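You operate a simulated robot arm through the tools that you are given. There is no shell and no other tool.

You are at the controls of a simulated robot arm. One attempt, no reset.

Task
Get the teal roll out of the dry box and lock the box again.
Fine: stand the roll on the ledge; lid down, catch shut.
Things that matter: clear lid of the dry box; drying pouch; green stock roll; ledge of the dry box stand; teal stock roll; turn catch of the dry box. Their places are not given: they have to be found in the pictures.

Only the result counts: the job must be done as asked and must still hold three seconds after the hand-in. Knocking over, shifting, dropping, spilling or breaking anything else fails it. A push-on lid holds only when it is set on centred and level and pressed home; a screw cap is set on level and turned clockwise until tight.

Robot
A 7-joint arm with a two-finger gripper, fixed in place. Base frame: the origin is on the floor under the middle of its stand, x ahead of it, y to its left, z up. Units: m, degrees, N and s.
With the tool pointing down near the work surface it reaches from about 0.24 to 0.72 m from the base axis. Its first joint turns from -166.0 to 166.0 degrees. Payload 1.71 kg.
The TCP is the grasp point between the finger pads, 0.02 m short of the fingertips. In the tool frame z runs along the fingers and y along their closing line. The gripper opens to 0.096 m; its body begins 0.113 m behind the TCP.
Orientation is that of the tool frame in the base frame, as [roll, pitch, yaw] about the fixed x, y, z axes, in that order (R = Rz(yaw) Ry(pitch) Rx(roll)). With the fingers straight down and closing along the base's y, the tool's x points along the base's -x, its y along +y and its z along -z.

Tools
- The arm moves only by the tool apply_moves. Its argument "deltas" is text: rows parted by semicolons, each of 7 numbers parted by spaces: the shift along the tool's x, y, z in m, then the turn, a rotation vector about the tool's x, y, z in degrees, then the opening, from 0 (shut) to 1 (fully open). In form: tx ty tz rx ry rz hand; .... A call has 1 to 20 rows; each row is the pose to reach, as a shift and turn from the pose commanded when the call began, along the tool's axes at that moment. A row lasts 0.2 s, in which the tool goes at most 0.05 m and 8.6 degrees; a call with a longer step from one row to the next is refused whole, and so is a gripper value outside its range. Where a pose cannot be reached the arm comes as near as it can. A force on the tool above 60 N (or 10 N above the force at the start of the call, whichever is more), or a blocked arm, ends the call early, and 0.2 s more pass. The fingers move at their own pace (about 0.153 m/s each) and stop on an object; they squeeze with about 33 N. The grip force told is the motor's: it shows also when the fingers shut on nothing. Time passes only in rows, and 0.2 s behind the last, so rows that repeat a pose let the fingers close. The reply holds the time, the measured pose of the TCP, the force on the tool along the base axes, the opening and the grip force, in the units named above and with some noise, with the torque about the TCP (base axes, N m) and any sound that the robot's microphone picked up.
- Cameras (640 x 400 px; columns grow to the right, rows downward): "scene" is fixed at [0.0503, 0.6488, 1.2665]; the picture's right is [-0.46, -0.89, 0.00], its down [-0.33, 0.17, -0.93] and it looks along [0.83, -0.42, -0.37] (base axes); focal length 252 px, centre (320, 200). "wrist" rides on the gripper at [0.066, 0.014, -0.145] in the tool frame; the picture's right is [-0.21, 0.98, 0.00], its down [-0.88, -0.18, -0.45] and it looks along [-0.44, -0.09, 0.90] (tool axes); focal length 275 px, centre (320, 200).
- snapshot(camera): a new picture of that camera. The clock stands still meanwhile.
- slide_trunk(by): moves the trunk up (or, below 0, down) by that many m; the arm rides with it, the base frame stays. It gives what a move gives, with no picture.
- pixel_to_xyz(camera, pixels): for up to 12 pixels [column, row] of the newest picture of that camera ("zoom" is the newest enlarged one), the place [x, y, z] in the base frame of the surface seen there, good to about 0.002 m. The clock stands still meanwhile.
- zoom(camera, box): a new picture of the part [left, top, right, bottom] of that camera's present view, enlarged. The clock stands still meanwhile.
- job_done(): hands the job in; it is judged then, once.

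Open the gripper and draw the arm clear of the work before you hand the job in, unless the task says otherwise.

The tools are called after "Call:" as name(argument=value, ...) on one line, values as JSON. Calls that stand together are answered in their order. apply_moves: Moves the arm, as the interface text tells. Its arguments: {"type":"object","properties":{"deltas":{"type":"string"}},"required":["deltas"]} The other tools are called the same way: slide_trunk (by) moves the trunk up or down; snapshot (camera) takes a picture; pixel_to_xyz (camera, pixels) gives the place of the surface under pixels of a picture; zoom (camera, box) takes an enlarged picture of a part of a camera's view; job_done () hands the job in.

At the start:

```text
time: 0.0
eef_pos: [0.5457, 0.2117, 1.2364]
tool_rot: [-180.0, -0.1, -180.0]
wrist_force: [-0.2, 0.4, -0.5]
wrist_torque: [0.02, 0.0, 0.02]
finger_gap: 0.0959
grasp_force: 0.0
trunk travel left (down, up): [-0.3, 0.086]
```

scene: 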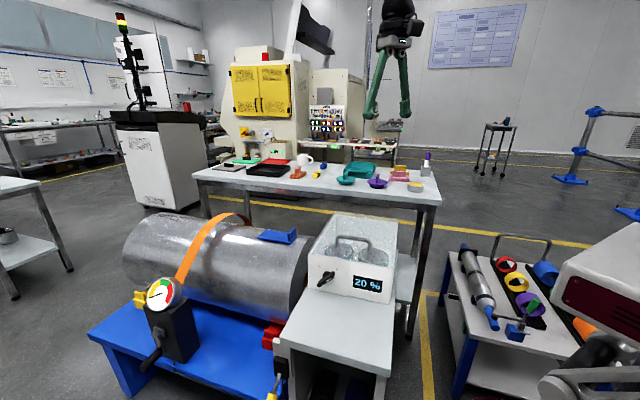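
wrist: 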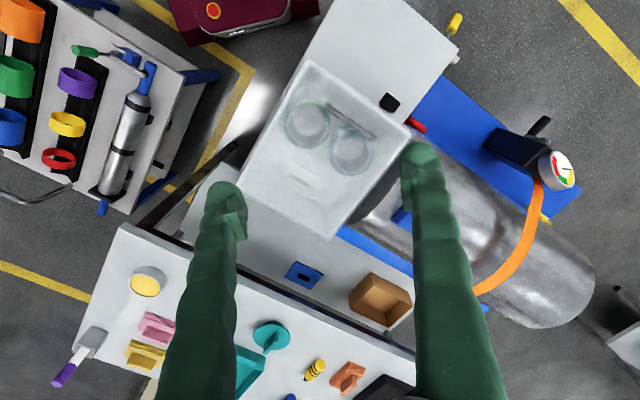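

The scene picture shows the dry box around (350,255) with a dark catch near (325,280); the wrist picture shows it from above at (320,150). I take enlarged views of both.

Call:
zoom(camera="scene", box=[260, 190, 440, 400])

Call:
zoom(camera="wrist", box=[200, 0, 480, 260])

```text
1.90 times, centred on (350, 295) of scene
```

zoom: 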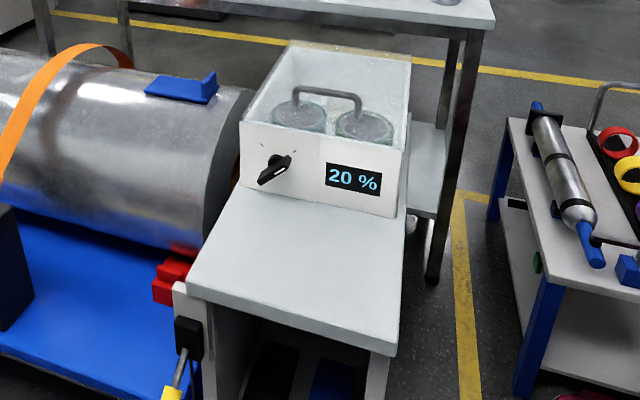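

```text
1.54 times, centred on (340, 130) of wrist
```

zoom: 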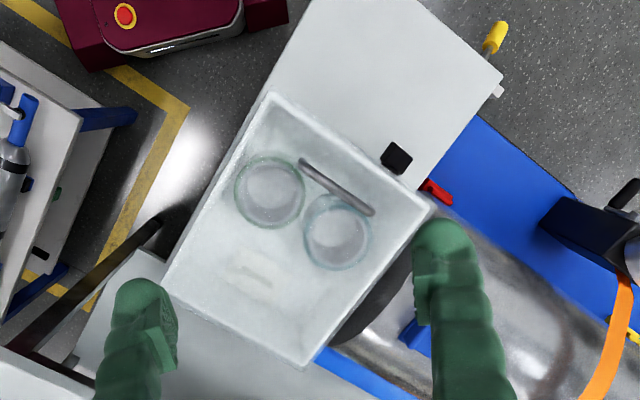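

The wrist zoom shows lid corners at about (272,93), (435,207), (305,365), (165,290), the handle from (303,162) to (372,212), the catch at (397,157) and the two rolls below. I ask for the places of these.

Call:
pixel_to_xyz(camera="zoom", pixels=[[274, 97], [431, 205], [303, 362], [168, 288], [303, 162], [338, 187], [372, 212], [397, 157], [270, 190], [337, 232], [250, 275], [380, 90]])

Call:
pixel_to_xyz(camera="scene", pixels=[[325, 280], [318, 284], [331, 275], [341, 238], [342, 248], [362, 240], [372, 248], [312, 253], [310, 285], [388, 300], [391, 270], [345, 320]])

```text
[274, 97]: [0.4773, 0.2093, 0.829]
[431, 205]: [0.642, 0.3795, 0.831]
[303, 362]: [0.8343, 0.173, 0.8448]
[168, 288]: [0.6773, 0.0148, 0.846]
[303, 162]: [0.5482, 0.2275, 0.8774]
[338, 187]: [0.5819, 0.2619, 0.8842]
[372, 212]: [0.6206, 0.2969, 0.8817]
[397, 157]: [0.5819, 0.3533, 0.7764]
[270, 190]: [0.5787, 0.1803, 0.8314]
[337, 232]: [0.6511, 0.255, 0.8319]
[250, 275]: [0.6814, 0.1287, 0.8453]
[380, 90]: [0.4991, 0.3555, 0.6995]
```

```text
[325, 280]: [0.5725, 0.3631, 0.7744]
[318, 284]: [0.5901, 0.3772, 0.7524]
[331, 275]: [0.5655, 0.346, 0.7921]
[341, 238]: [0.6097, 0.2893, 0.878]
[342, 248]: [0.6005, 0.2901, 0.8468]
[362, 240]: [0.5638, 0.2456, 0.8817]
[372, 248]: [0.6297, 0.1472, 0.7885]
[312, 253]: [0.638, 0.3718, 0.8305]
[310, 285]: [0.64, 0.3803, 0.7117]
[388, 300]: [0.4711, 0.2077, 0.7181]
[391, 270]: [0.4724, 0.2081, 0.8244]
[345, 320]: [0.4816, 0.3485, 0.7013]
```

The box is turned about 45°, front face towards the ledge (-x,+y), lid top at z≈0.83, ledge at z≈0.70. I zoom hard on the catch and the lid in the scene view.

Call:
zoom(camera="scene", box=[300, 250, 360, 300])

Call:
zoom(camera="scene", box=[300, 200, 410, 270])

Call:
zoom(camera="wrist", box=[340, 70, 430, 140])

```text
8.00 times, centred on (330, 275) of scene
```

zoom: 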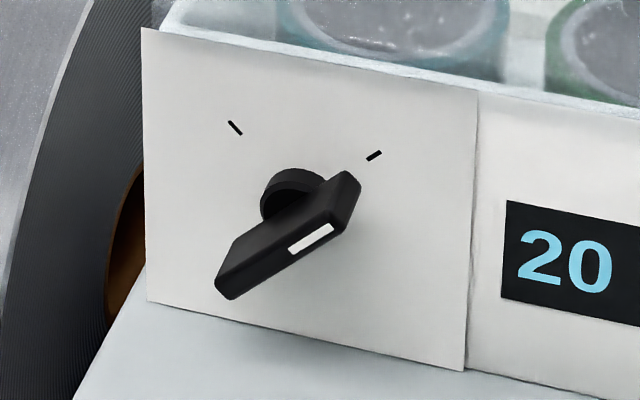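

```text
5.71 times, centred on (355, 235) of scene
```

zoom: 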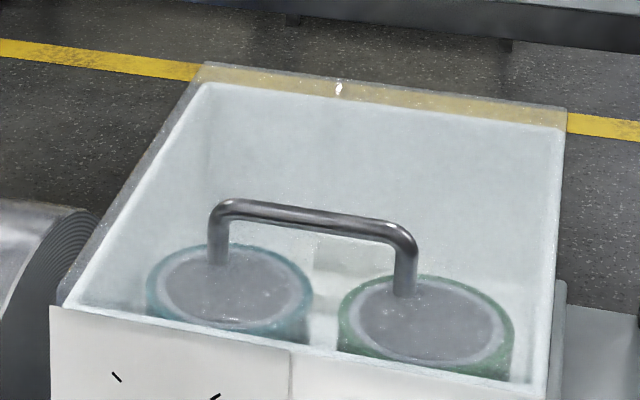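

```text
5.71 times, centred on (385, 105) of wrist
```

zoom: 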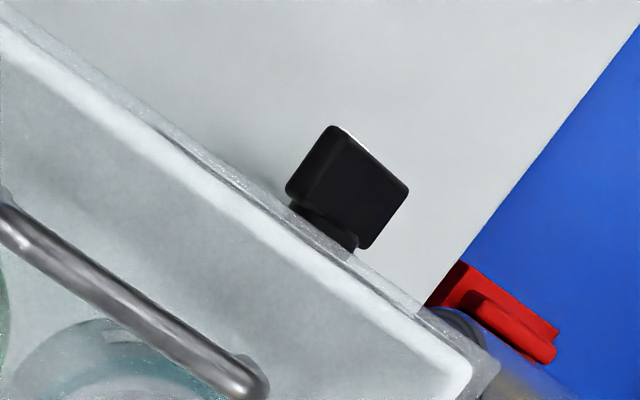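

The catch bar points from lower left to the upper-right tick (zoom (350,190), white stripe at (312,237)); the other tick is at upper left (235,127), so it presumably unlocks by a 90° counter-clockwise turn. I measure the bar, ticks and face precisely in a fresh zoom.

Call:
zoom(camera="scene", box=[300, 250, 360, 300])

Call:
pixel_to_xyz(camera="zoom", pixels=[[235, 128], [374, 155], [280, 178], [225, 288], [345, 215], [340, 185], [230, 245], [312, 237], [355, 185], [160, 60], [460, 110], [450, 350]])

```text
8.00 times, centred on (330, 275) of scene
```

zoom: 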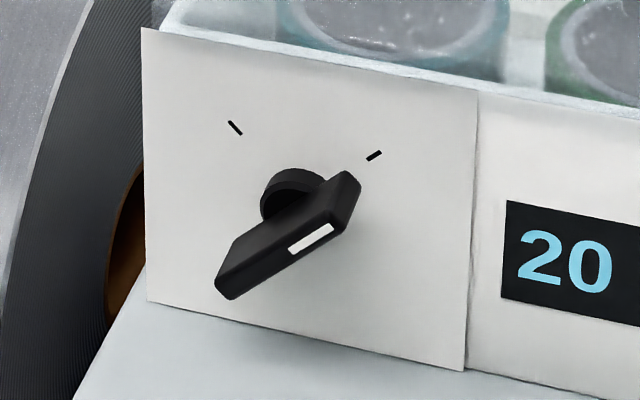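

```text
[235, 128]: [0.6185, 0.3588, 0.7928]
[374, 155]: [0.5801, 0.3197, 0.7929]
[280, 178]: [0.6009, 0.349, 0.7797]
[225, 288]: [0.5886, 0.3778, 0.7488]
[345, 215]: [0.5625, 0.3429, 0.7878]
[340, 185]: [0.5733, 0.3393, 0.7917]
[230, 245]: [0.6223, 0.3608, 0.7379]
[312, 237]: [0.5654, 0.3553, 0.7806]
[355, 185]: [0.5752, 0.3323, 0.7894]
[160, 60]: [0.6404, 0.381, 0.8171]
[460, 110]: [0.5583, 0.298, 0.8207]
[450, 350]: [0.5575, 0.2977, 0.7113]
```

Axis of the catch works out at about (0.599,0.339,0.766), bar half-length ~0.029, sticking out ~0.032 m from the front face. Now I look for a hinge at the back edge of the lid (wrist px ~(225..330, 190..240)) and inspect the lid edges.

Call:
zoom(camera="wrist", box=[220, 150, 350, 245])

Call:
zoom(camera="scene", box=[330, 200, 410, 260])

```text
4.21 times, centred on (285, 198) of wrist
```

zoom: 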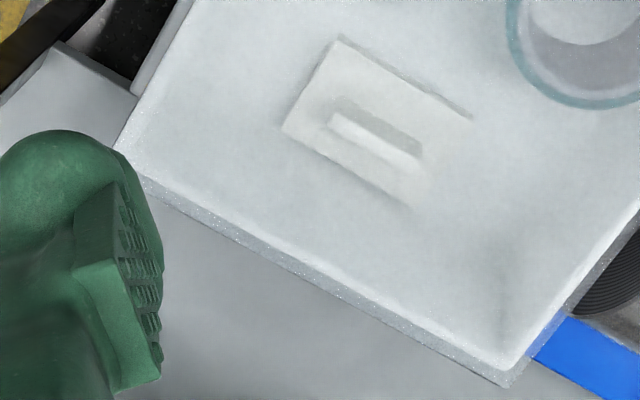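

```text
6.67 times, centred on (370, 230) of scene
```

zoom: 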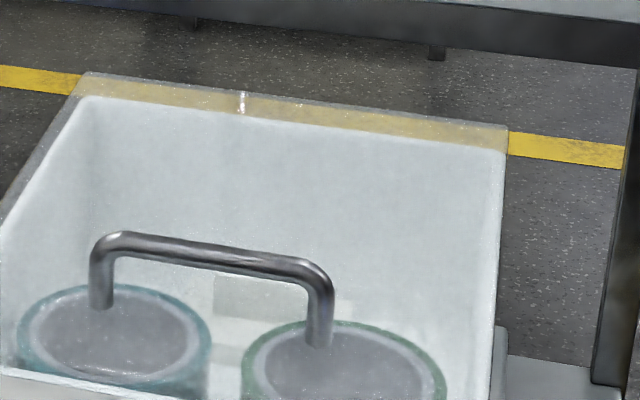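

No hinge hardware is visible yet; the catch comes first. I close the hand, turn it 44.6° so it closes along the front face, and bring it down to z≈0.95 to the right of and in front of the catch.

Call:
apply_moves(deltas="-0.0001 0.0136 0.0358 0 0 5.575 0; -0.0003 0.0271 0.0716 0 0 11.15 0; -0.0004 0.0407 0.1074 0 0 16.725 0; -0.0006 0.0543 0.1432 0 0 22.3 0; -0.0007 0.0678 0.179 0 0 27.875 0; -0.0008 0.0814 0.2148 0 0 33.45 0; -0.001 0.0949 0.2506 0 0 39.025 0; -0.0011 0.1085 0.2864 0 0 44.6 0; -0.0011 0.1085 0.2864 0 0 44.6 0")

Call:
snapshot(camera="scene")

Call:
snapshot(camera="wrist")

```text
time: 2.0
eef_pos: [0.5319, 0.3198, 0.9565]
tool_rot: [179.4, 0.6, 135.3]
wrist_force: [0.2, 0.1, 0.7]
wrist_torque: [0.03, 0.0, 0.04]
finger_gap: 0.0
grasp_force: 29.8
trunk travel left (down, up): [-0.3, 0.086]
```

```text
taken
```

scene: 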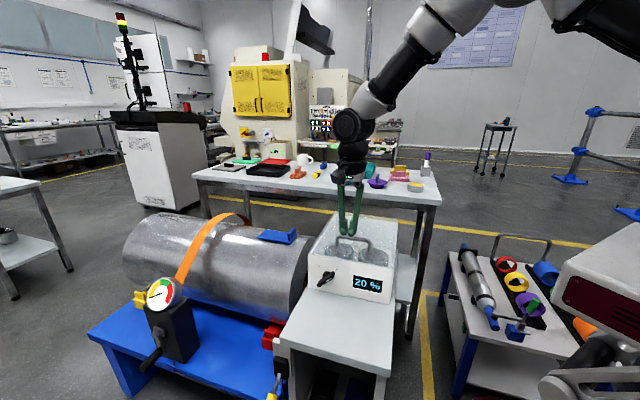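

```text
taken
```

wrist: 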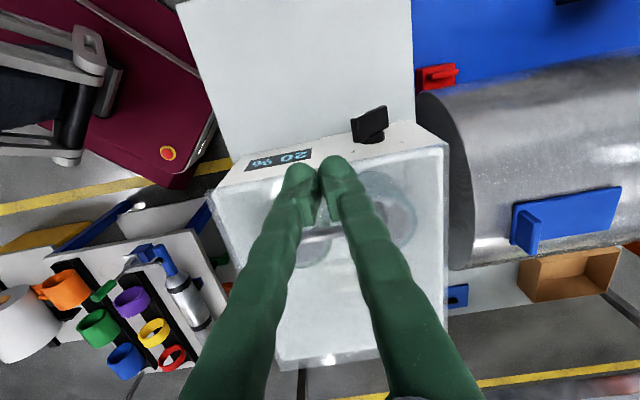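

The arm settled 15 mm short in x (0.5319 against 0.5468 commanded). I hold one more moment to see whether that is lag or a reach limit.

Call:
apply_moves(deltas="0 0 0 0 0 0 0; 0 0 0 0 0 0 0")

```text
time: 2.6
eef_pos: [0.5322, 0.3201, 0.956]
tool_rot: [179.5, 0.5, 135.5]
wrist_force: [-0.3, -0.5, -0.2]
wrist_torque: [0.02, 0.01, -0.01]
finger_gap: 0.0
grasp_force: 29.4
trunk travel left (down, up): [-0.3, 0.086]
```

It is a reach limit at this trunk height, so I lift the tool 0.15 m and then lower the trunk 0.2 m to bring the shoulder nearer the work.

Call:
apply_moves(deltas="0 0 -0.05 0 0 0 0; 0 0 -0.1 0 0 0 0; 0 0 -0.15 0 0 0 0; 0 0 -0.15 0 0 0 0")

Call:
slide_trunk(by=-0.2)

```text
time: 3.6
eef_pos: [0.5276, 0.3209, 1.1081]
tool_rot: [179.6, 0.5, 135.5]
wrist_force: [0.2, -0.1, -0.2]
wrist_torque: [0.02, 0.02, 0.0]
finger_gap: 0.0
grasp_force: 29.0
trunk travel left (down, up): [-0.3, 0.086]
```

```text
time: 5.8
eef_pos: [0.5273, 0.3205, 0.9077]
tool_rot: [179.4, 0.5, 135.4]
wrist_force: [0.0, 0.3, 0.0]
wrist_torque: [0.01, 0.03, 0.04]
finger_gap: 0.0002
grasp_force: 29.7
trunk travel left (down, up): [-0.1, 0.286]
```

Trunk is now 0.2 m lower with the tool at (0.527,0.3205,0.908). I check in a zoomed scene view where the closed fingertips are relative to the lid and catch.

Call:
zoom(camera="scene", box=[290, 190, 410, 310])

Call:
snapshot(camera="wrist")

```text
3.33 times, centred on (350, 250) of scene
```

zoom: 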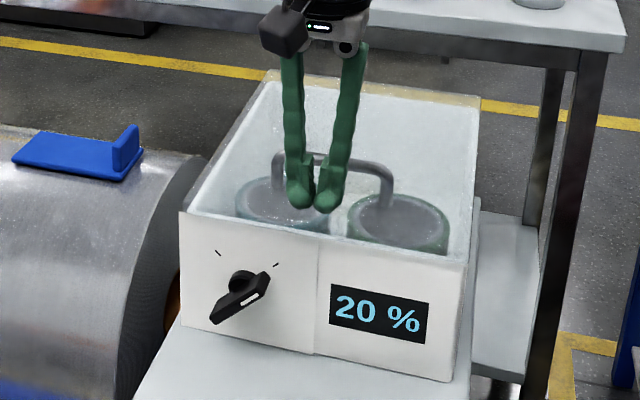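

```text
taken
```

wrist: 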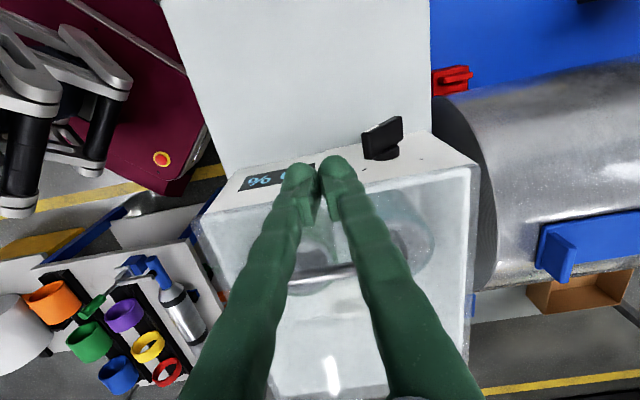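

The fingertips show at zoom (300,198) and (327,206); I measure them to check the tip size against the reported TCP.

Call:
pixel_to_xyz(camera="zoom", pixels=[[300, 200], [327, 206], [288, 195], [338, 200], [300, 207], [325, 213], [300, 160], [333, 165]])

Call:
zoom(camera="wrist", box=[260, 100, 420, 200])

```text
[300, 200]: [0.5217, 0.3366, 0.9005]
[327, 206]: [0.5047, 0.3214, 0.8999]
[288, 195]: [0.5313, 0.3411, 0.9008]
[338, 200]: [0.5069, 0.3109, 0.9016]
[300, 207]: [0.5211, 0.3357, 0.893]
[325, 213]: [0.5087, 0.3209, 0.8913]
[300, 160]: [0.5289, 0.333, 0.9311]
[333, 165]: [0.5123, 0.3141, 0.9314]
```

```text
4.00 times, centred on (340, 150) of wrist
```

zoom: 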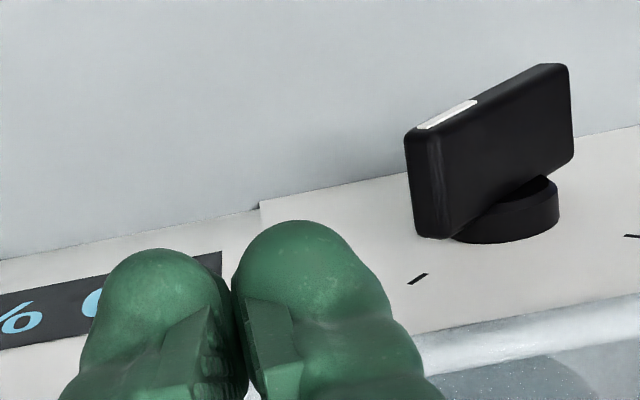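

Closed fingertips span about ±0.018 m along the face and ±0.016 m in depth, bottom 0.02 below the TCP. I move to s=0.055 right of the axis, 0.026 m out from the face, z=0.88.

Call:
apply_moves(deltas="-0.006 0.004 0.014 0 0 0 0; -0.012 0.0085 0.028 0 0 0 0; -0.012 0.0085 0.028 0 0 0 0")

```text
time: 6.6
eef_pos: [0.5398, 0.3196, 0.8793]
tool_rot: [179.4, 0.6, 135.4]
wrist_force: [0.1, -0.5, 0.4]
wrist_torque: [-0.01, 0.01, 0.01]
finger_gap: 0.0
grasp_force: 28.8
trunk travel left (down, up): [-0.1, 0.286]
```

Now at s≈0.055, n≈0.0285, z=0.879; I lower straight down to z≈0.788 beside the raised end of the catch bar.

Call:
apply_moves(deltas="-0.001 0 0.03 0 0 0 0; -0.001 0 0.06 0 0 0 0; -0.001 0 0.0905 0 0 0 0; -0.001 0 0.0905 0 0 0 0")

Call:
zoom(camera="scene", box=[290, 230, 370, 300])

Call:
zoom(camera="wrist", box=[220, 80, 480, 240])

```text
time: 7.6
eef_pos: [0.5415, 0.3177, 0.7877]
tool_rot: [179.4, 0.6, 135.5]
wrist_force: [-0.2, 1.3, 0.2]
wrist_torque: [-0.05, 0.03, -0.05]
finger_gap: 0.0002
grasp_force: 29.8
trunk travel left (down, up): [-0.1, 0.286]
```

```text
5.71 times, centred on (330, 265) of scene
```

zoom: 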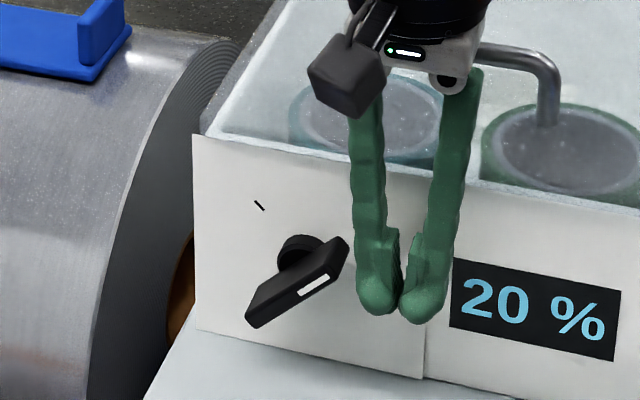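

```text
2.46 times, centred on (350, 160) of wrist
```

zoom: 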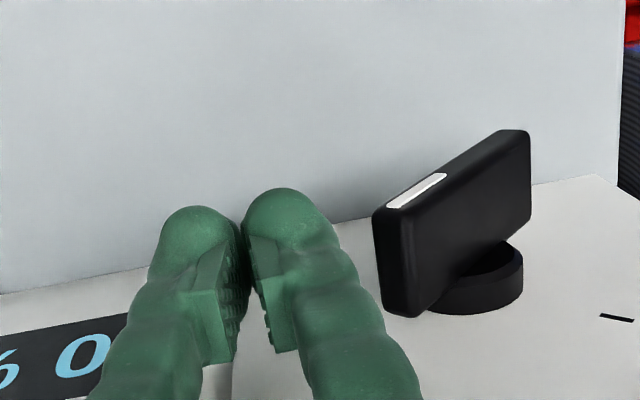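

The fingers stand just right of the bar's upper end, clear of the face. I push left by 0.031 m, which should bring the bar about upright.

Call:
apply_moves(deltas="0 0.008 0 0 0 0 0; 0 0.014 0 0 0 0 0; 0 0.02 0 0 0 0 0; 0 0.026 0 0 0 0 0; 0 0.031 0 0 0 0 0; 0 0.031 0 0 0 0 0")

Call:
zoom(camera="scene", box=[290, 230, 370, 300])

```text
time: 9.0
eef_pos: [0.565, 0.3398, 0.7895]
tool_rot: [179.5, 0.7, 135.4]
wrist_force: [-1.1, -0.2, -0.9]
wrist_torque: [0.0, 0.01, -0.01]
finger_gap: 0.0002
grasp_force: 29.4
trunk travel left (down, up): [-0.1, 0.286]
```

```text
5.71 times, centred on (330, 265) of scene
```

zoom: 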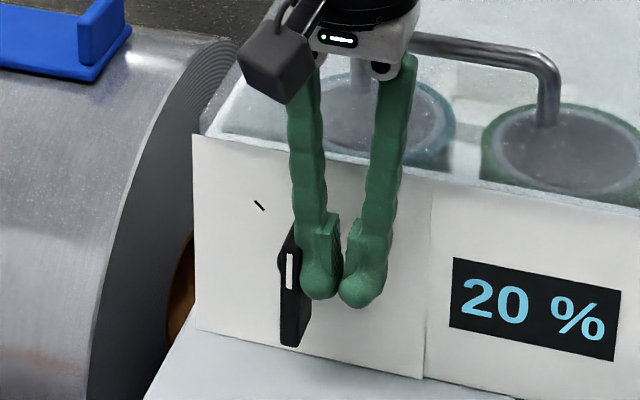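

The bar followed and now stands upright with nearly no force. I continue left while rising 13 mm to swing it to the upper-left tick.

Call:
apply_moves(deltas="0 0.005 -0.004 0 0 0 0; 0 0.01 -0.008 0 0 0 0; 0 0.015 -0.012 0 0 0 0; 0 0.018 -0.013 0 0 0 0; 0 0.018 -0.013 0 0 0 0")

Call:
zoom(camera="scene", box=[290, 230, 370, 300])

```text
time: 10.2
eef_pos: [0.5775, 0.3544, 0.8028]
tool_rot: [179.4, 0.6, 135.3]
wrist_force: [-0.5, -0.3, 0.3]
wrist_torque: [0.01, -0.01, -0.01]
finger_gap: 0.0
grasp_force: 29.2
trunk travel left (down, up): [-0.1, 0.286]
```

```text
5.71 times, centred on (330, 265) of scene
```

zoom: 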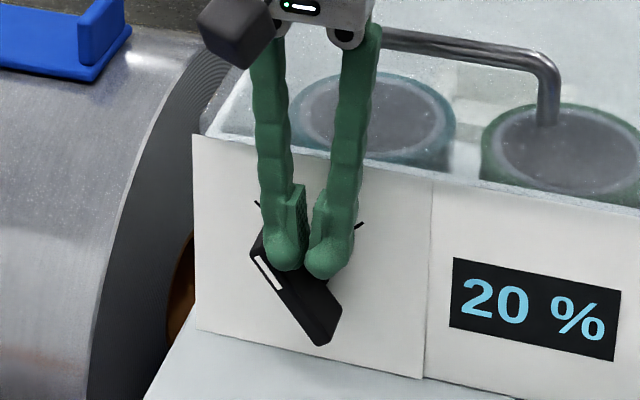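

The bar has swung past upright towards the left tick. I measure its outer face ends, at about zoom (258,252) and (322,338), to get its angle.

Call:
pixel_to_xyz(camera="zoom", pixels=[[258, 254], [320, 338], [270, 275], [256, 250], [316, 335]])

```text
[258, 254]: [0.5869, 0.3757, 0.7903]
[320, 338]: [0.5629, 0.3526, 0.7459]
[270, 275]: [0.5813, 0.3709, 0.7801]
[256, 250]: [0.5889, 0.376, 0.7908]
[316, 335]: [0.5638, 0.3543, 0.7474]
```

The bar is at roughly 127°, a little short of the 135° tick. I push on left by up to 10 mm in small steps, watching for the stop.

Call:
apply_moves(deltas="0 0.003 0 0 0 0 0; 0 0.005 0 0 0 0 0; 0 0.007 0 0 0 0 0; 0 0.007 0 0 0 0 0")

Call:
zoom(camera="scene", box=[290, 230, 370, 300])

```text
time: 11.2
eef_pos: [0.5821, 0.3566, 0.8022]
tool_rot: [179.5, 0.5, 135.4]
wrist_force: [-4.7, -5.7, 1.2]
wrist_torque: [-0.08, 0.03, 0.04]
finger_gap: 0.0
grasp_force: 29.3
trunk travel left (down, up): [-0.1, 0.286]
```

```text
5.71 times, centred on (330, 265) of scene
```

zoom: 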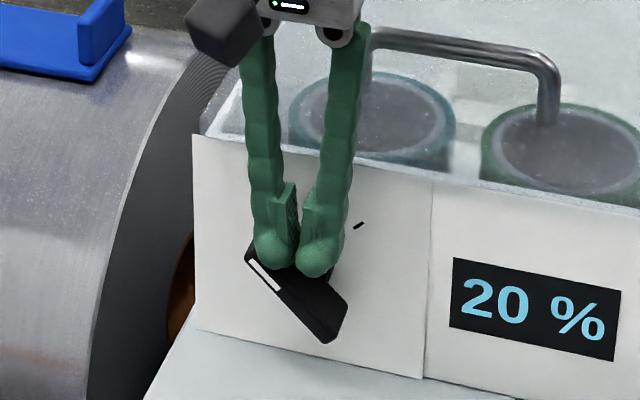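

The force rose to about 7 N, so the bar seems to be at its stop. I back off right, lift clear to z≈0.95 and look.

Call:
apply_moves(deltas="0.004 -0.015 0 0 0 0 0; 0.01 -0.02 -0.03 0 0 0 0; 0.015 -0.02 -0.07 0 0 0 0; 0.02 -0.02 -0.11 0 0 0 0; 0.02 -0.02 -0.15 0 0 0 0; 0.02 -0.02 -0.15 0 0 0 0")

Call:
zoom(camera="scene", box=[290, 230, 370, 300])

Call:
pixel_to_xyz(camera="zoom", pixels=[[252, 262], [328, 338], [280, 295], [318, 345], [262, 205], [357, 226]])

Call:
snapshot(camera="wrist")

```text
time: 12.6
eef_pos: [0.551, 0.3577, 0.9491]
tool_rot: [179.4, 0.7, 135.4]
wrist_force: [-0.3, -0.6, 0.6]
wrist_torque: [0.02, -0.03, 0.02]
finger_gap: 0.0001
grasp_force: 29.6
trunk travel left (down, up): [-0.1, 0.286]
```

```text
5.71 times, centred on (330, 265) of scene
```

zoom: 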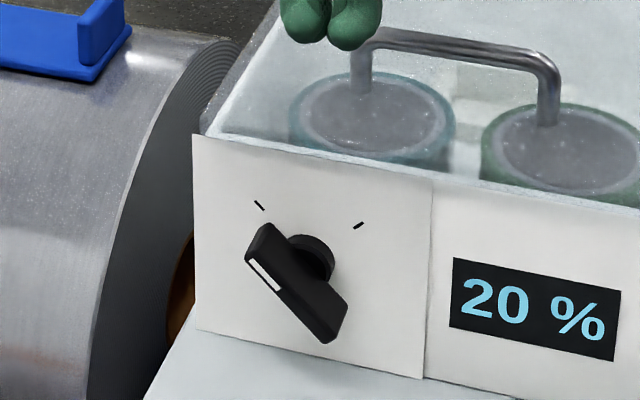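

```text
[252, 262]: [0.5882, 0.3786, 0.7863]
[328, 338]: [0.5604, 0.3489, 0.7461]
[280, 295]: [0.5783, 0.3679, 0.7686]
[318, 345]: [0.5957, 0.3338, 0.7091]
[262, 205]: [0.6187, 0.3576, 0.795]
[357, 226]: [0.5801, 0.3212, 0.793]
```

```text
taken
```

wrist: 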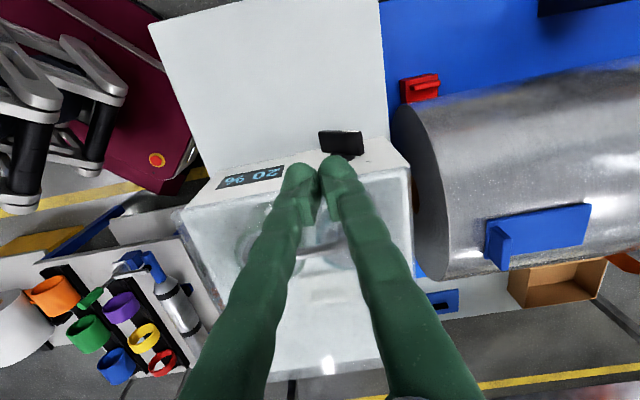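

The bar now lies at about 135°, on the left tick: unlocked. Next I measure the handle and ledge precisely from a scene zoom before gripping the handle.

Call:
zoom(camera="scene", box=[320, 210, 400, 270])

Call:
snapshot(camera="scene")

```text
6.67 times, centred on (360, 240) of scene
```

zoom: 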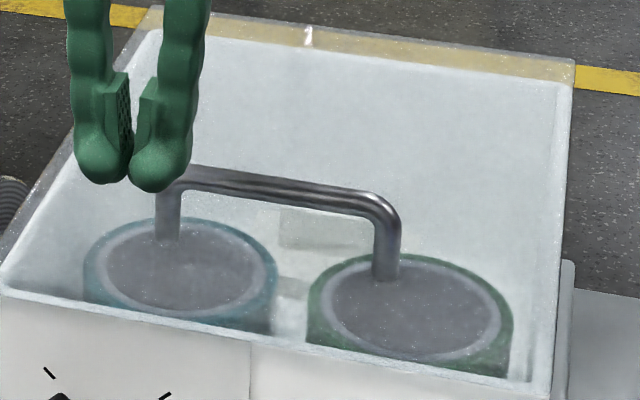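

```text
taken
```

scene: 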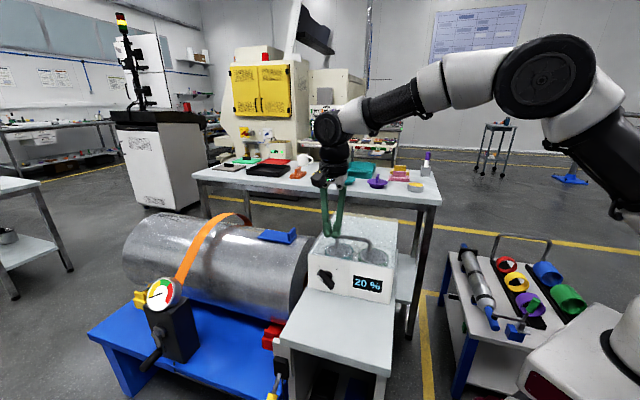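

I query points along the handle bar and legs in this zoom, and the ledge corners in the scene picture.

Call:
pixel_to_xyz(camera="zoom", pixels=[[210, 177], [260, 184], [310, 191], [360, 200], [388, 215], [387, 270], [168, 235], [300, 172], [310, 60], [60, 150], [570, 80], [450, 150]])

Call:
pixel_to_xyz(camera="scene", pixels=[[279, 335], [306, 292], [387, 372], [393, 310], [330, 330], [360, 330], [345, 300], [350, 350]])

```text
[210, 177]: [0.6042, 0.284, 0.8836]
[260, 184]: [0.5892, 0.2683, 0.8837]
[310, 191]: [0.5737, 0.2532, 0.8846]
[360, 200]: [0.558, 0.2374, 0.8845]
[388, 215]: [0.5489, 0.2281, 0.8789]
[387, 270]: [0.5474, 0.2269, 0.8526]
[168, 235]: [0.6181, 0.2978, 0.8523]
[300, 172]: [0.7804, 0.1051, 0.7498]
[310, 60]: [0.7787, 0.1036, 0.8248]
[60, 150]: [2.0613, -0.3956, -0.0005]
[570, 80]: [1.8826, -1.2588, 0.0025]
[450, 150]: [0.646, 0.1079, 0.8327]
```

```text
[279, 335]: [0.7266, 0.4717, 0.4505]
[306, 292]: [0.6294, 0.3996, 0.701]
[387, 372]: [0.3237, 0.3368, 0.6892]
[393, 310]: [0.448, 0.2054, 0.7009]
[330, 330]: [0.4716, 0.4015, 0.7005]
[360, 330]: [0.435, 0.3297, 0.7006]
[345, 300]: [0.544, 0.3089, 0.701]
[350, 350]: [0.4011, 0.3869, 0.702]
```

Handle bar centre is about (0.586,0.258,0.881), running along the front edge. I turn the hand -90° about its axis so it closes across the bar, opening to 0.6, and move above it at z≈0.98.

Call:
apply_moves(deltas="-0.0086 -0.0041 -0.0027 0 0 -8.18 0; -0.0173 -0.0083 -0.0055 0 0 -16.36 0; -0.0259 -0.0124 -0.0082 0 0 -24.55 0; -0.0345 -0.0166 -0.0109 0 0 -32.73 0; -0.0431 -0.0207 -0.0136 0 0 -40.91 0.3; -0.0518 -0.0249 -0.0164 0 0 -49.09 0.6; -0.0604 -0.029 -0.0191 0 0 -57.27 0.6; -0.069 -0.0332 -0.0218 0 0 -65.45 0.6; -0.0776 -0.0373 -0.0245 0 0 -73.64 0.6; -0.0863 -0.0415 -0.0273 0 0 -81.82 0.6; -0.0949 -0.0456 -0.03 0 0 -90 0.6; -0.0949 -0.0456 -0.03 0 0 -90 0.6")

Call:
snapshot(camera="wrist")

Call:
zoom(camera="scene", box=[290, 180, 420, 300])

```text
time: 15.2
eef_pos: [0.5877, 0.2577, 0.9828]
tool_rot: [-179.3, 0.6, -134.5]
wrist_force: [-0.6, 0.0, -0.1]
wrist_torque: [0.0, 0.03, 0.0]
finger_gap: 0.0578
grasp_force: 0.0
trunk travel left (down, up): [-0.1, 0.286]
```

```text
taken
```

wrist: 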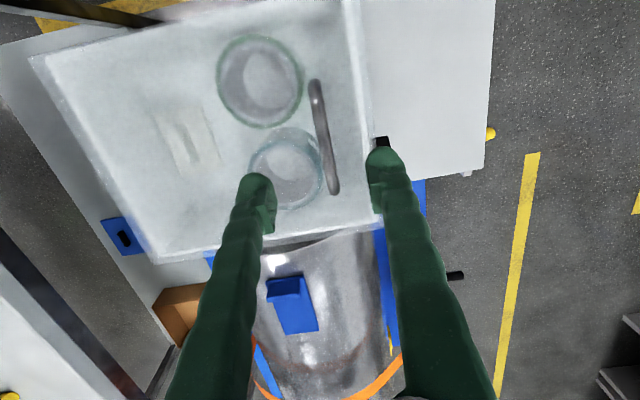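

```text
3.33 times, centred on (355, 240) of scene
```

zoom: 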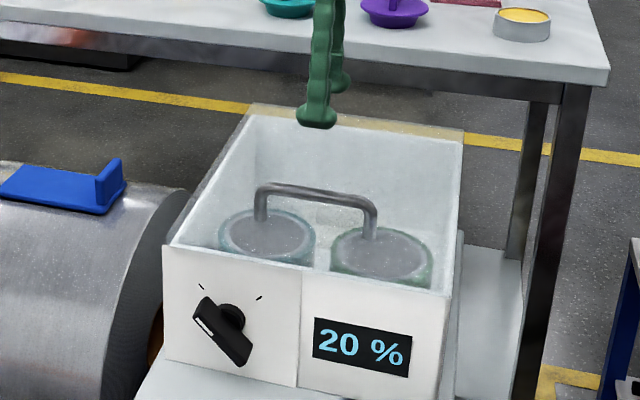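

The hand sits over the bar with the fingers on either side (reported TCP n≈-0.049). I lower to z≈0.881 and close on the bar.

Call:
apply_moves(deltas="0 0.001 0.03 0 0 0 0.6; 0 0.001 0.06 0 0 0 0.6; 0 0.001 0.085 0 0 0 0.6; 0 0.001 0.1015 0 0 0 0.6; 0 0.001 0.1015 0 0 0 0.6")

Call:
zoom(camera="wrist", box=[200, 50, 440, 220])

Call:
zoom(camera="scene", box=[310, 200, 410, 280])

```text
time: 16.4
eef_pos: [0.5865, 0.2588, 0.8808]
tool_rot: [-179.4, 0.6, -134.6]
wrist_force: [0.7, 0.4, 0.7]
wrist_torque: [-0.02, 0.04, 0.05]
finger_gap: 0.0575
grasp_force: 0.1
trunk travel left (down, up): [-0.1, 0.286]
```

```text
2.35 times, centred on (320, 135) of wrist
```

zoom: 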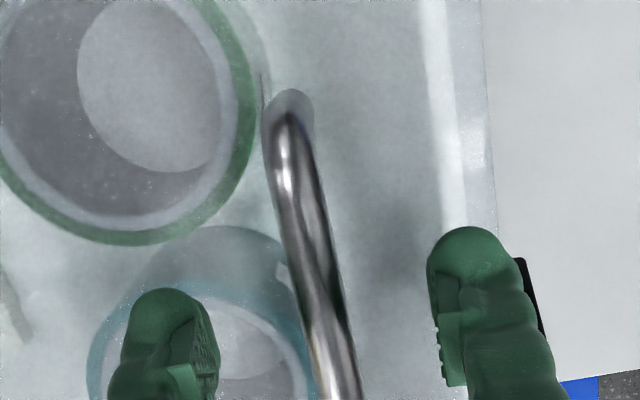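

```text
5.00 times, centred on (360, 240) of scene
```

zoom: 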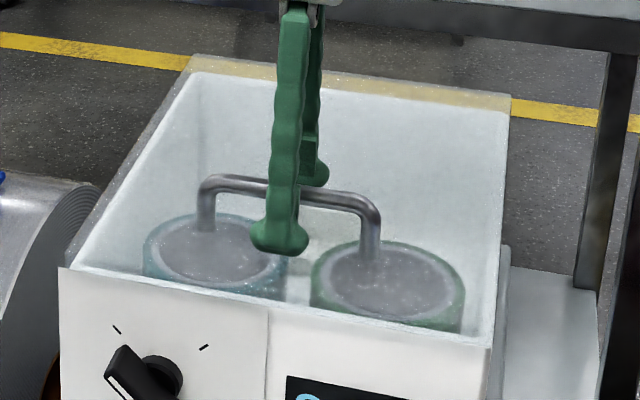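

The bar lies between the pads. I close the fingers on it.

Call:
apply_moves(deltas="0 0 0 0 0 0 0.3; 0 0 0 0 0 0 0; 0 0 0 0 0 0 0; 0 0 0 0 0 0 0")

```text
time: 17.4
eef_pos: [0.5858, 0.2597, 0.8802]
tool_rot: [-179.5, 0.5, -134.7]
wrist_force: [-9.5, 7.3, -0.4]
wrist_torque: [-0.14, 0.23, -0.25]
finger_gap: 0.0067
grasp_force: 34.9
trunk travel left (down, up): [-0.1, 0.286]
```

Gripped (gap 6.7 mm, grip 35 N), with about 12 N side load along +n. I ease that by 1 mm and try a small lift of about 10 mm along the assumed hinge arc, watching forces.

Call:
apply_moves(deltas="0 0.001 0 0 0 0 0; 0 0.0005 -0.003 0 0 0 0; 0 0 -0.006 0 0 0 0; 0 -0.001 -0.01 0 0 0 0; 0 -0.001 -0.01 0 0 0 0")

Call:
zoom(camera="scene", box=[310, 200, 410, 280])

```text
time: 18.6
eef_pos: [0.5882, 0.2585, 0.8915]
tool_rot: [-179.4, 0.6, -134.6]
wrist_force: [-10.0, 5.9, 0.0]
wrist_torque: [-0.16, 0.17, -0.2]
finger_gap: 0.0069
grasp_force: 34.5
trunk travel left (down, up): [-0.1, 0.286]
```

```text
5.00 times, centred on (360, 240) of scene
```

zoom: 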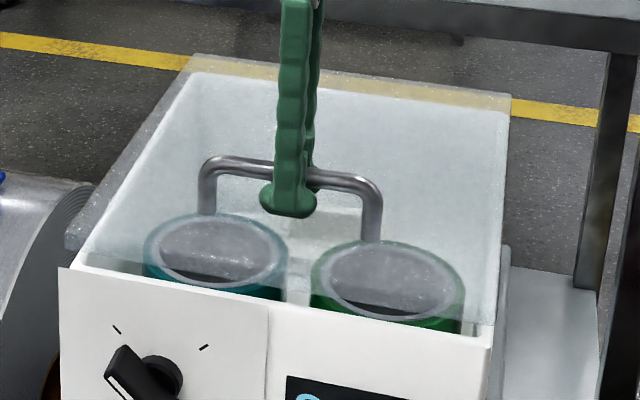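

The front edge of the lid rose while the back edge stayed, so it is hinged at the back; weight felt is near zero. I check whether the 11 N outward load goes away with a 2 mm outward shift.

Call:
apply_moves(deltas="0 0.002 0 0 0 0 0; 0 0.002 0 0 0 0 0")

```text
time: 19.2
eef_pos: [0.5878, 0.258, 0.8904]
tool_rot: [-179.3, 0.6, -134.6]
wrist_force: [-1.0, -0.9, -1.4]
wrist_torque: [0.07, -0.09, -0.15]
finger_gap: 0.0067
grasp_force: 34.9
trunk travel left (down, up): [-0.1, 0.286]
```

Load is gone now; the lid needs only about 1.4 N at the handle. To learn whether the hinge holds by friction, I open the fingers here, only 1 cm up, and see if it stays.

Call:
apply_moves(deltas="0 0 0 0 0 0 0.2; 0 0 0 0 0 0 0.4; 0 0 0 0 0 0 0.4; 0 0 0 0 0 0 0.4")

Call:
zoom(camera="scene", box=[310, 200, 410, 280])

```text
time: 20.2
eef_pos: [0.5857, 0.2598, 0.8918]
tool_rot: [-179.5, 0.6, -134.7]
wrist_force: [-0.6, -0.3, 0.4]
wrist_torque: [0.05, -0.02, -0.03]
finger_gap: 0.0383
grasp_force: 0.2
trunk travel left (down, up): [-0.1, 0.286]
```

```text
5.00 times, centred on (360, 240) of scene
```

zoom: 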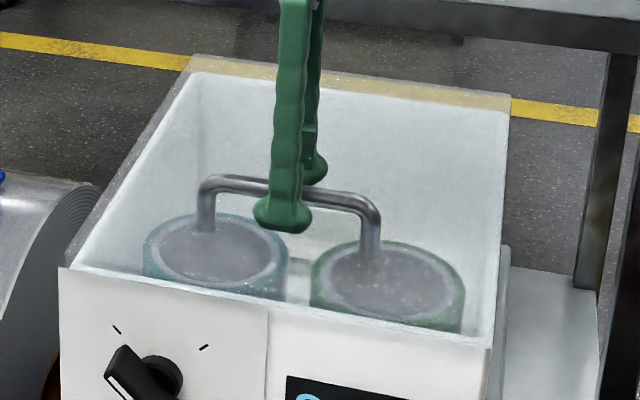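

The lid fell shut again, so it must be carried past upright to stay. That needs long reach, so I measure the arm's elbow and shoulder in the scene to choose a good trunk height.

Call:
snapshot(camera="scene")

```text
taken
```

scene: 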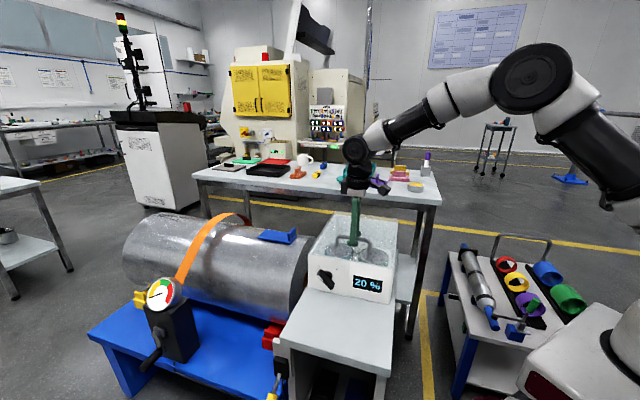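

I query arm surface points: elbow hub (530,78), upper arm (610,175), forearm (440,105), wrist (357,150), and base (610,350).

Call:
pixel_to_xyz(camera="scene", pixels=[[530, 78], [575, 120], [600, 160], [625, 195], [440, 105], [400, 125], [357, 150], [356, 183], [610, 350], [480, 90], [620, 310], [355, 168]])

```text
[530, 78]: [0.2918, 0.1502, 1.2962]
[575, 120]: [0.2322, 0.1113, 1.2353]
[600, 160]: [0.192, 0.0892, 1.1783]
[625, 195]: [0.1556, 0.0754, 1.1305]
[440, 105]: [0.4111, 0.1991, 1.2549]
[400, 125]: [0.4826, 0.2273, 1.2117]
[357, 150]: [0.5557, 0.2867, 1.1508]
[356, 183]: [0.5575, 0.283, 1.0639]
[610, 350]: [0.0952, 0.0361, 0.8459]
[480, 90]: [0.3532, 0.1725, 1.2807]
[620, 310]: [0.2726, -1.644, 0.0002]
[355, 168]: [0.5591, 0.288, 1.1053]
```

Shoulder seems to be at z≈0.95 now, wrist about 0.26 m above the TCP. I rehearse the open-lid pose in free air: rise 0.15 m, raise the trunk 0.2 m, then reach back to where the handle would be with the lid upright (n≈-0.33, z≈1.07).

Call:
apply_moves(deltas="0 0 -0.03 0 0 0 0.4; 0 0 -0.07 0 0 0 0.4; 0 0 -0.11 0 0 0 0.4; 0 0 -0.15 0 0 0 0.4; 0 0 -0.15 0 0 0 0.4")

Call:
slide_trunk(by=0.2)

```text
time: 21.4
eef_pos: [0.5851, 0.2595, 1.0415]
tool_rot: [-179.4, 0.6, -134.6]
wrist_force: [-0.1, 0.2, 1.0]
wrist_torque: [-0.01, 0.01, 0.01]
finger_gap: 0.0388
grasp_force: 0.1
trunk travel left (down, up): [-0.1, 0.286]
```

```text
time: 23.5
eef_pos: [0.5875, 0.2592, 1.2391]
tool_rot: [-179.4, 0.5, -134.7]
wrist_force: [-0.3, -0.1, -0.6]
wrist_torque: [0.03, 0.03, -0.02]
finger_gap: 0.0385
grasp_force: 0.1
trunk travel left (down, up): [-0.3, 0.086]
```

Now the free-air rehearsal towards the upright-lid handle position, hand still pointing down.

Call:
apply_moves(deltas="0 -0.035 0.021 0 0 0 0.4; 0 -0.07 0.042 0 0 0 0.4; 0 -0.105 0.064 0 0 0 0.4; 0 -0.14 0.085 0 0 0 0.4; 0 -0.175 0.106 0 0 0 0.4; 0 -0.21 0.128 0 0 0 0.4; 0 -0.245 0.149 0 0 0 0.4; 0 -0.28 0.17 0 0 0 0.4; 0 -0.28 0.17 0 0 0 0.4; 0 -0.28 0.17 0 0 0 0.4")

Call:
snapshot(camera="scene")

```text
time: 24.9
eef_pos: [0.7051, 0.1303, 1.1434]
tool_rot: [-178.5, 1.4, -134.5]
wrist_force: [-1.2, 0.6, -0.7]
wrist_torque: [0.01, -0.17, -0.02]
finger_gap: 0.0385
grasp_force: 0.1
trunk travel left (down, up): [-0.3, 0.086]
stopped in row 6: the arm was blocked; the commanded pose is now the measured one
```

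```text
taken
```

scene: 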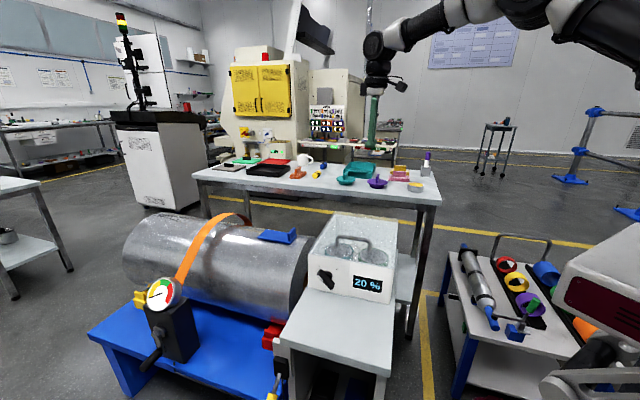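

With the hand straight down the arm is blocked at radius 0.717, short of the ~0.79 needed. Tilting the hand 45° sideways (fingers pointing left along the bar direction) brings the wrist nearer, so I rehearse that tilt in free air at the upright and past-upright handle positions.

Call:
apply_moves(deltas="-0.001 -0.0 -0.0 -0.2 -5.45 0 0.4; -0.002 -0.0 -0.0 -0.4 -10.9 0 0.4; -0.003 -0.01 0.01 -0.6 -16.35 0 0.4; -0.004 -0.02 0.02 -0.8 -21.8 0 0.4; -0.005 -0.04 0.03 -1.0 -27.25 0 0.4; -0.006 -0.06 0.045 -1.2 -32.7 0 0.4; -0.007 -0.08 0.06 -1.3 -38.2 0 0.4; -0.008 -0.104 0.075 -1.5 -43.6 0 0.4; -0.008 -0.104 0.075 -1.5 -43.6 0 0.4")

Call:
snapshot(camera="scene")

```text
time: 26.9
eef_pos: [0.7867, 0.062, 1.0656]
tool_rot: [179.9, 44.7, -134.0]
wrist_force: [0.1, 0.4, 0.4]
wrist_torque: [-0.03, -0.02, -0.02]
finger_gap: 0.0383
grasp_force: 0.0
trunk travel left (down, up): [-0.3, 0.086]
```

```text
taken
```

scene: 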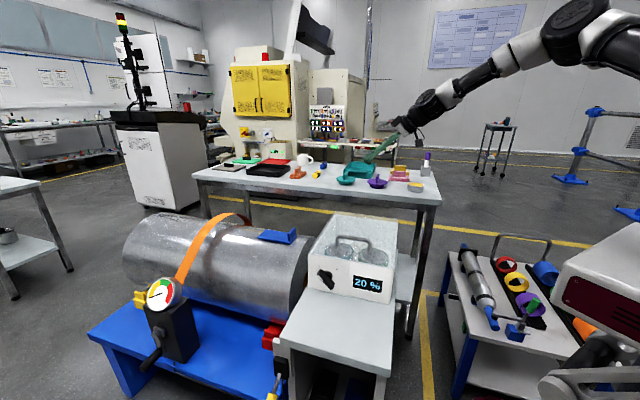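

The tilted hand reached the upright-lid position exactly. I extend the rehearsal to 105° of lid opening (n≈-0.385, z≈1.048).

Call:
apply_moves(deltas="0.005 -0.02 0.005 0 0 0 0.4; 0.01 -0.04 0.01 0 0 0 0.4; 0.0141 -0.059 0.0141 0 0 0 0.4; 0.0141 -0.059 0.0141 0 0 0 0.4")

```text
time: 27.9
eef_pos: [0.8301, 0.0202, 1.0461]
tool_rot: [179.9, 44.6, -134.1]
wrist_force: [-0.4, 1.5, 1.3]
wrist_torque: [0.0, -0.03, -0.01]
finger_gap: 0.0384
grasp_force: 0.1
trunk travel left (down, up): [-0.3, 0.086]
```

The 105° position is reachable too. Now I return in free air to a spot 0.12 m back from the handle along the tilted tool axis, opening to 0.6.

Call:
apply_moves(deltas="0.013 0.0378 -0.0005 0 0 0 0.6; 0.026 0.0756 -0.001 0 0 0 0.6; 0.039 0.1133 -0.0014 0 0 0 0.6; 0.052 0.1511 -0.0019 0 0 0 0.6; 0.065 0.1889 -0.0023 0 0 0 0.6; 0.078 0.2267 -0.0028 0 0 0 0.6; 0.091 0.2644 -0.0033 0 0 0 0.6; 0.104 0.3022 -0.0037 0 0 0 0.6; 0.117 0.34 -0.0042 0 0 0 0.6; 0.117 0.34 -0.0042 0 0 0 0.6")

Call:
zoom(camera="scene", box=[300, 160, 440, 290])

Call:
snapshot(camera="wrist")

```text
time: 30.1
eef_pos: [0.5236, 0.1954, 0.9666]
tool_rot: [179.8, 44.7, -134.2]
wrist_force: [-0.3, -0.6, -0.2]
wrist_torque: [0.0, 0.0, 0.0]
finger_gap: 0.0577
grasp_force: 0.0
trunk travel left (down, up): [-0.3, 0.086]
```

```text
3.08 times, centred on (370, 225) of scene
```

zoom: 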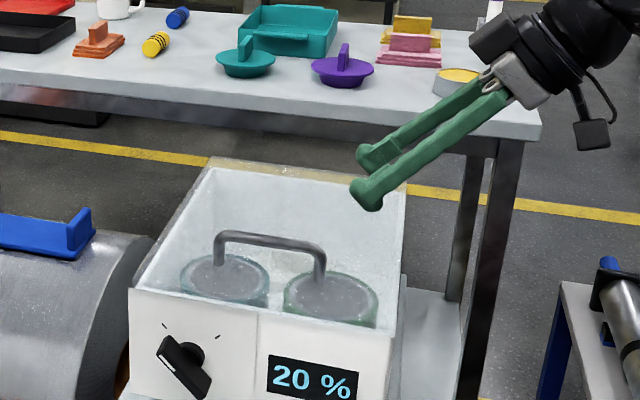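

```text
taken
```

wrist: 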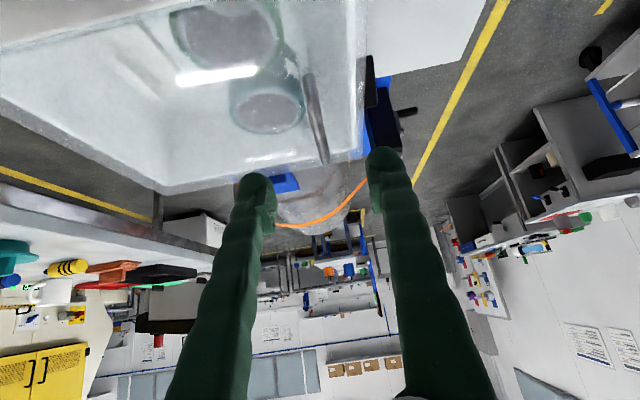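

The fingers point down-left at the handle and straddle its line. I advance 0.122 m along the tool axis to the bar.

Call:
apply_moves(deltas="0 0 0.035 0 0 0 0.6; 0 0 0.07 0 0 0 0.6; 0 0 0.1 0 0 0 0.6; 0 0 0.122 0 0 0 0.6; 0 0 0.122 0 0 0 0.6")

Call:
zoom(camera="scene", box=[310, 190, 410, 280])

```text
time: 31.2
eef_pos: [0.5837, 0.2564, 0.8799]
tool_rot: [-180.0, 44.6, -134.1]
wrist_force: [-0.2, 0.1, -0.1]
wrist_torque: [-0.04, -0.04, -0.03]
finger_gap: 0.0577
grasp_force: 0.0
trunk travel left (down, up): [-0.3, 0.086]
```

```text
4.44 times, centred on (360, 235) of scene
```

zoom: 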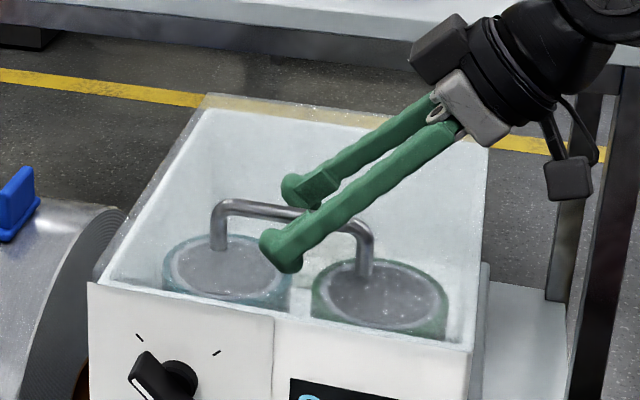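

The bar is between the fingers. I close on it, shifting 1.5 mm outward to avoid the side load seen last time.

Call:
apply_moves(deltas="0 0.0015 0 0 0 0 0.3; 0 0.0015 0 0 0 0 0; 0 0.0015 0 0 0 0 0; 0 0.0015 0 0 0 0 0")

```text
time: 32.2
eef_pos: [0.5824, 0.2583, 0.88]
tool_rot: [179.8, 44.7, -134.2]
wrist_force: [0.7, 1.2, -0.2]
wrist_torque: [0.02, -0.06, -0.03]
finger_gap: 0.0092
grasp_force: 34.8
trunk travel left (down, up): [-0.3, 0.086]
```

Gripped with almost no side load (gap 9.2 mm). I lift along the hinge arc to 10° first and check the forces.

Call:
apply_moves(deltas="-0.0073 -0.0025 -0.0073 0 0 0 0; -0.0144 -0.0054 -0.0146 0 0 0 0; -0.0215 -0.0088 -0.0217 0 0 0 0; -0.0284 -0.0126 -0.0287 0 0 0 0; -0.0284 -0.0126 -0.0287 0 0 0 0")

Call:
zoom(camera="scene", box=[310, 190, 410, 280])

```text
time: 33.5
eef_pos: [0.5925, 0.2485, 0.9218]
tool_rot: [179.8, 44.8, -134.2]
wrist_force: [-8.0, -4.4, -1.1]
wrist_torque: [-0.03, 0.02, 0.03]
finger_gap: 0.008
grasp_force: 35.4
trunk travel left (down, up): [-0.3, 0.086]
```

```text
4.44 times, centred on (360, 235) of scene
```

zoom: 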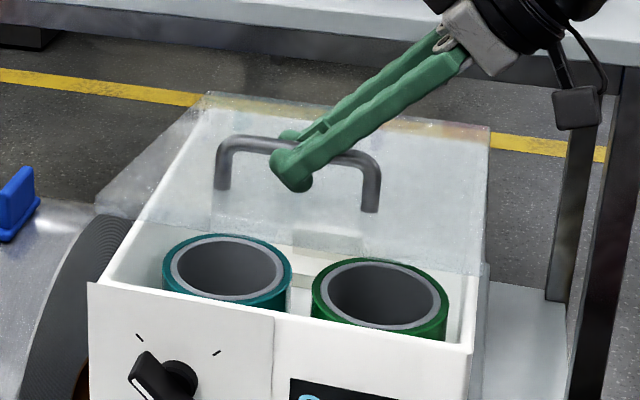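

The lid is rising cleanly (front edge up, rolls now clearly seen as teal left, green right). A side load of ~9 N along the bar is small; I add a 1 mm right correction and continue to 30°.

Call:
apply_moves(deltas="-0.0128 -0.0089 -0.0143 0 0 0 0; -0.0257 -0.0195 -0.0274 0 0 0 0; -0.0379 -0.0316 -0.0397 0 0 0 0; -0.0493 -0.0452 -0.0512 0 0 0 0; -0.0493 -0.0452 -0.0512 0 0 0 0")

Call:
zoom(camera="scene", box=[300, 170, 420, 280])

```text
time: 34.6
eef_pos: [0.6226, 0.2198, 0.9944]
tool_rot: [180.0, 45.0, -133.9]
wrist_force: [-20.4, 8.4, 13.9]
wrist_torque: [0.38, -0.45, 0.06]
finger_gap: 0.007
grasp_force: 34.5
trunk travel left (down, up): [-0.3, 0.086]
```

```text
3.64 times, centred on (360, 225) of scene
```

zoom: 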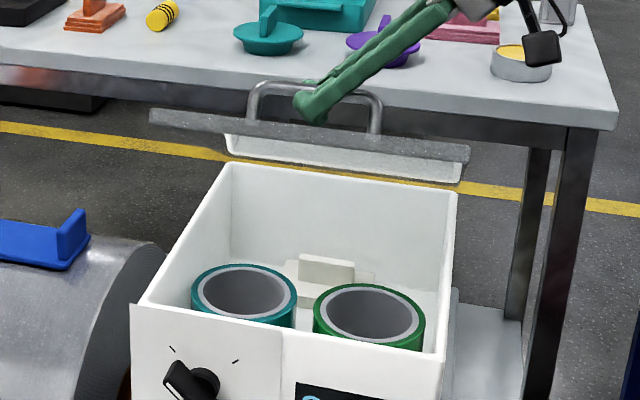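

At 30° the load has grown to ~25 N directed radially outward, so the true arc radius is larger than assumed. I ease the hand 3 mm outward and 2.5 mm up and read again.

Call:
apply_moves(deltas="-0.001 0.0015 -0.0016 0 0 0 0; -0.0018 0.003 -0.0018 0 0 0 0; -0.0018 0.003 -0.0018 0 0 0 0")

```text
time: 35.5
eef_pos: [0.6234, 0.22, 0.9961]
tool_rot: [179.9, 44.8, -134.2]
wrist_force: [-7.7, 4.4, 5.9]
wrist_torque: [0.49, -0.56, 0.0]
finger_gap: 0.0069
grasp_force: 35.2
trunk travel left (down, up): [-0.3, 0.086]
```

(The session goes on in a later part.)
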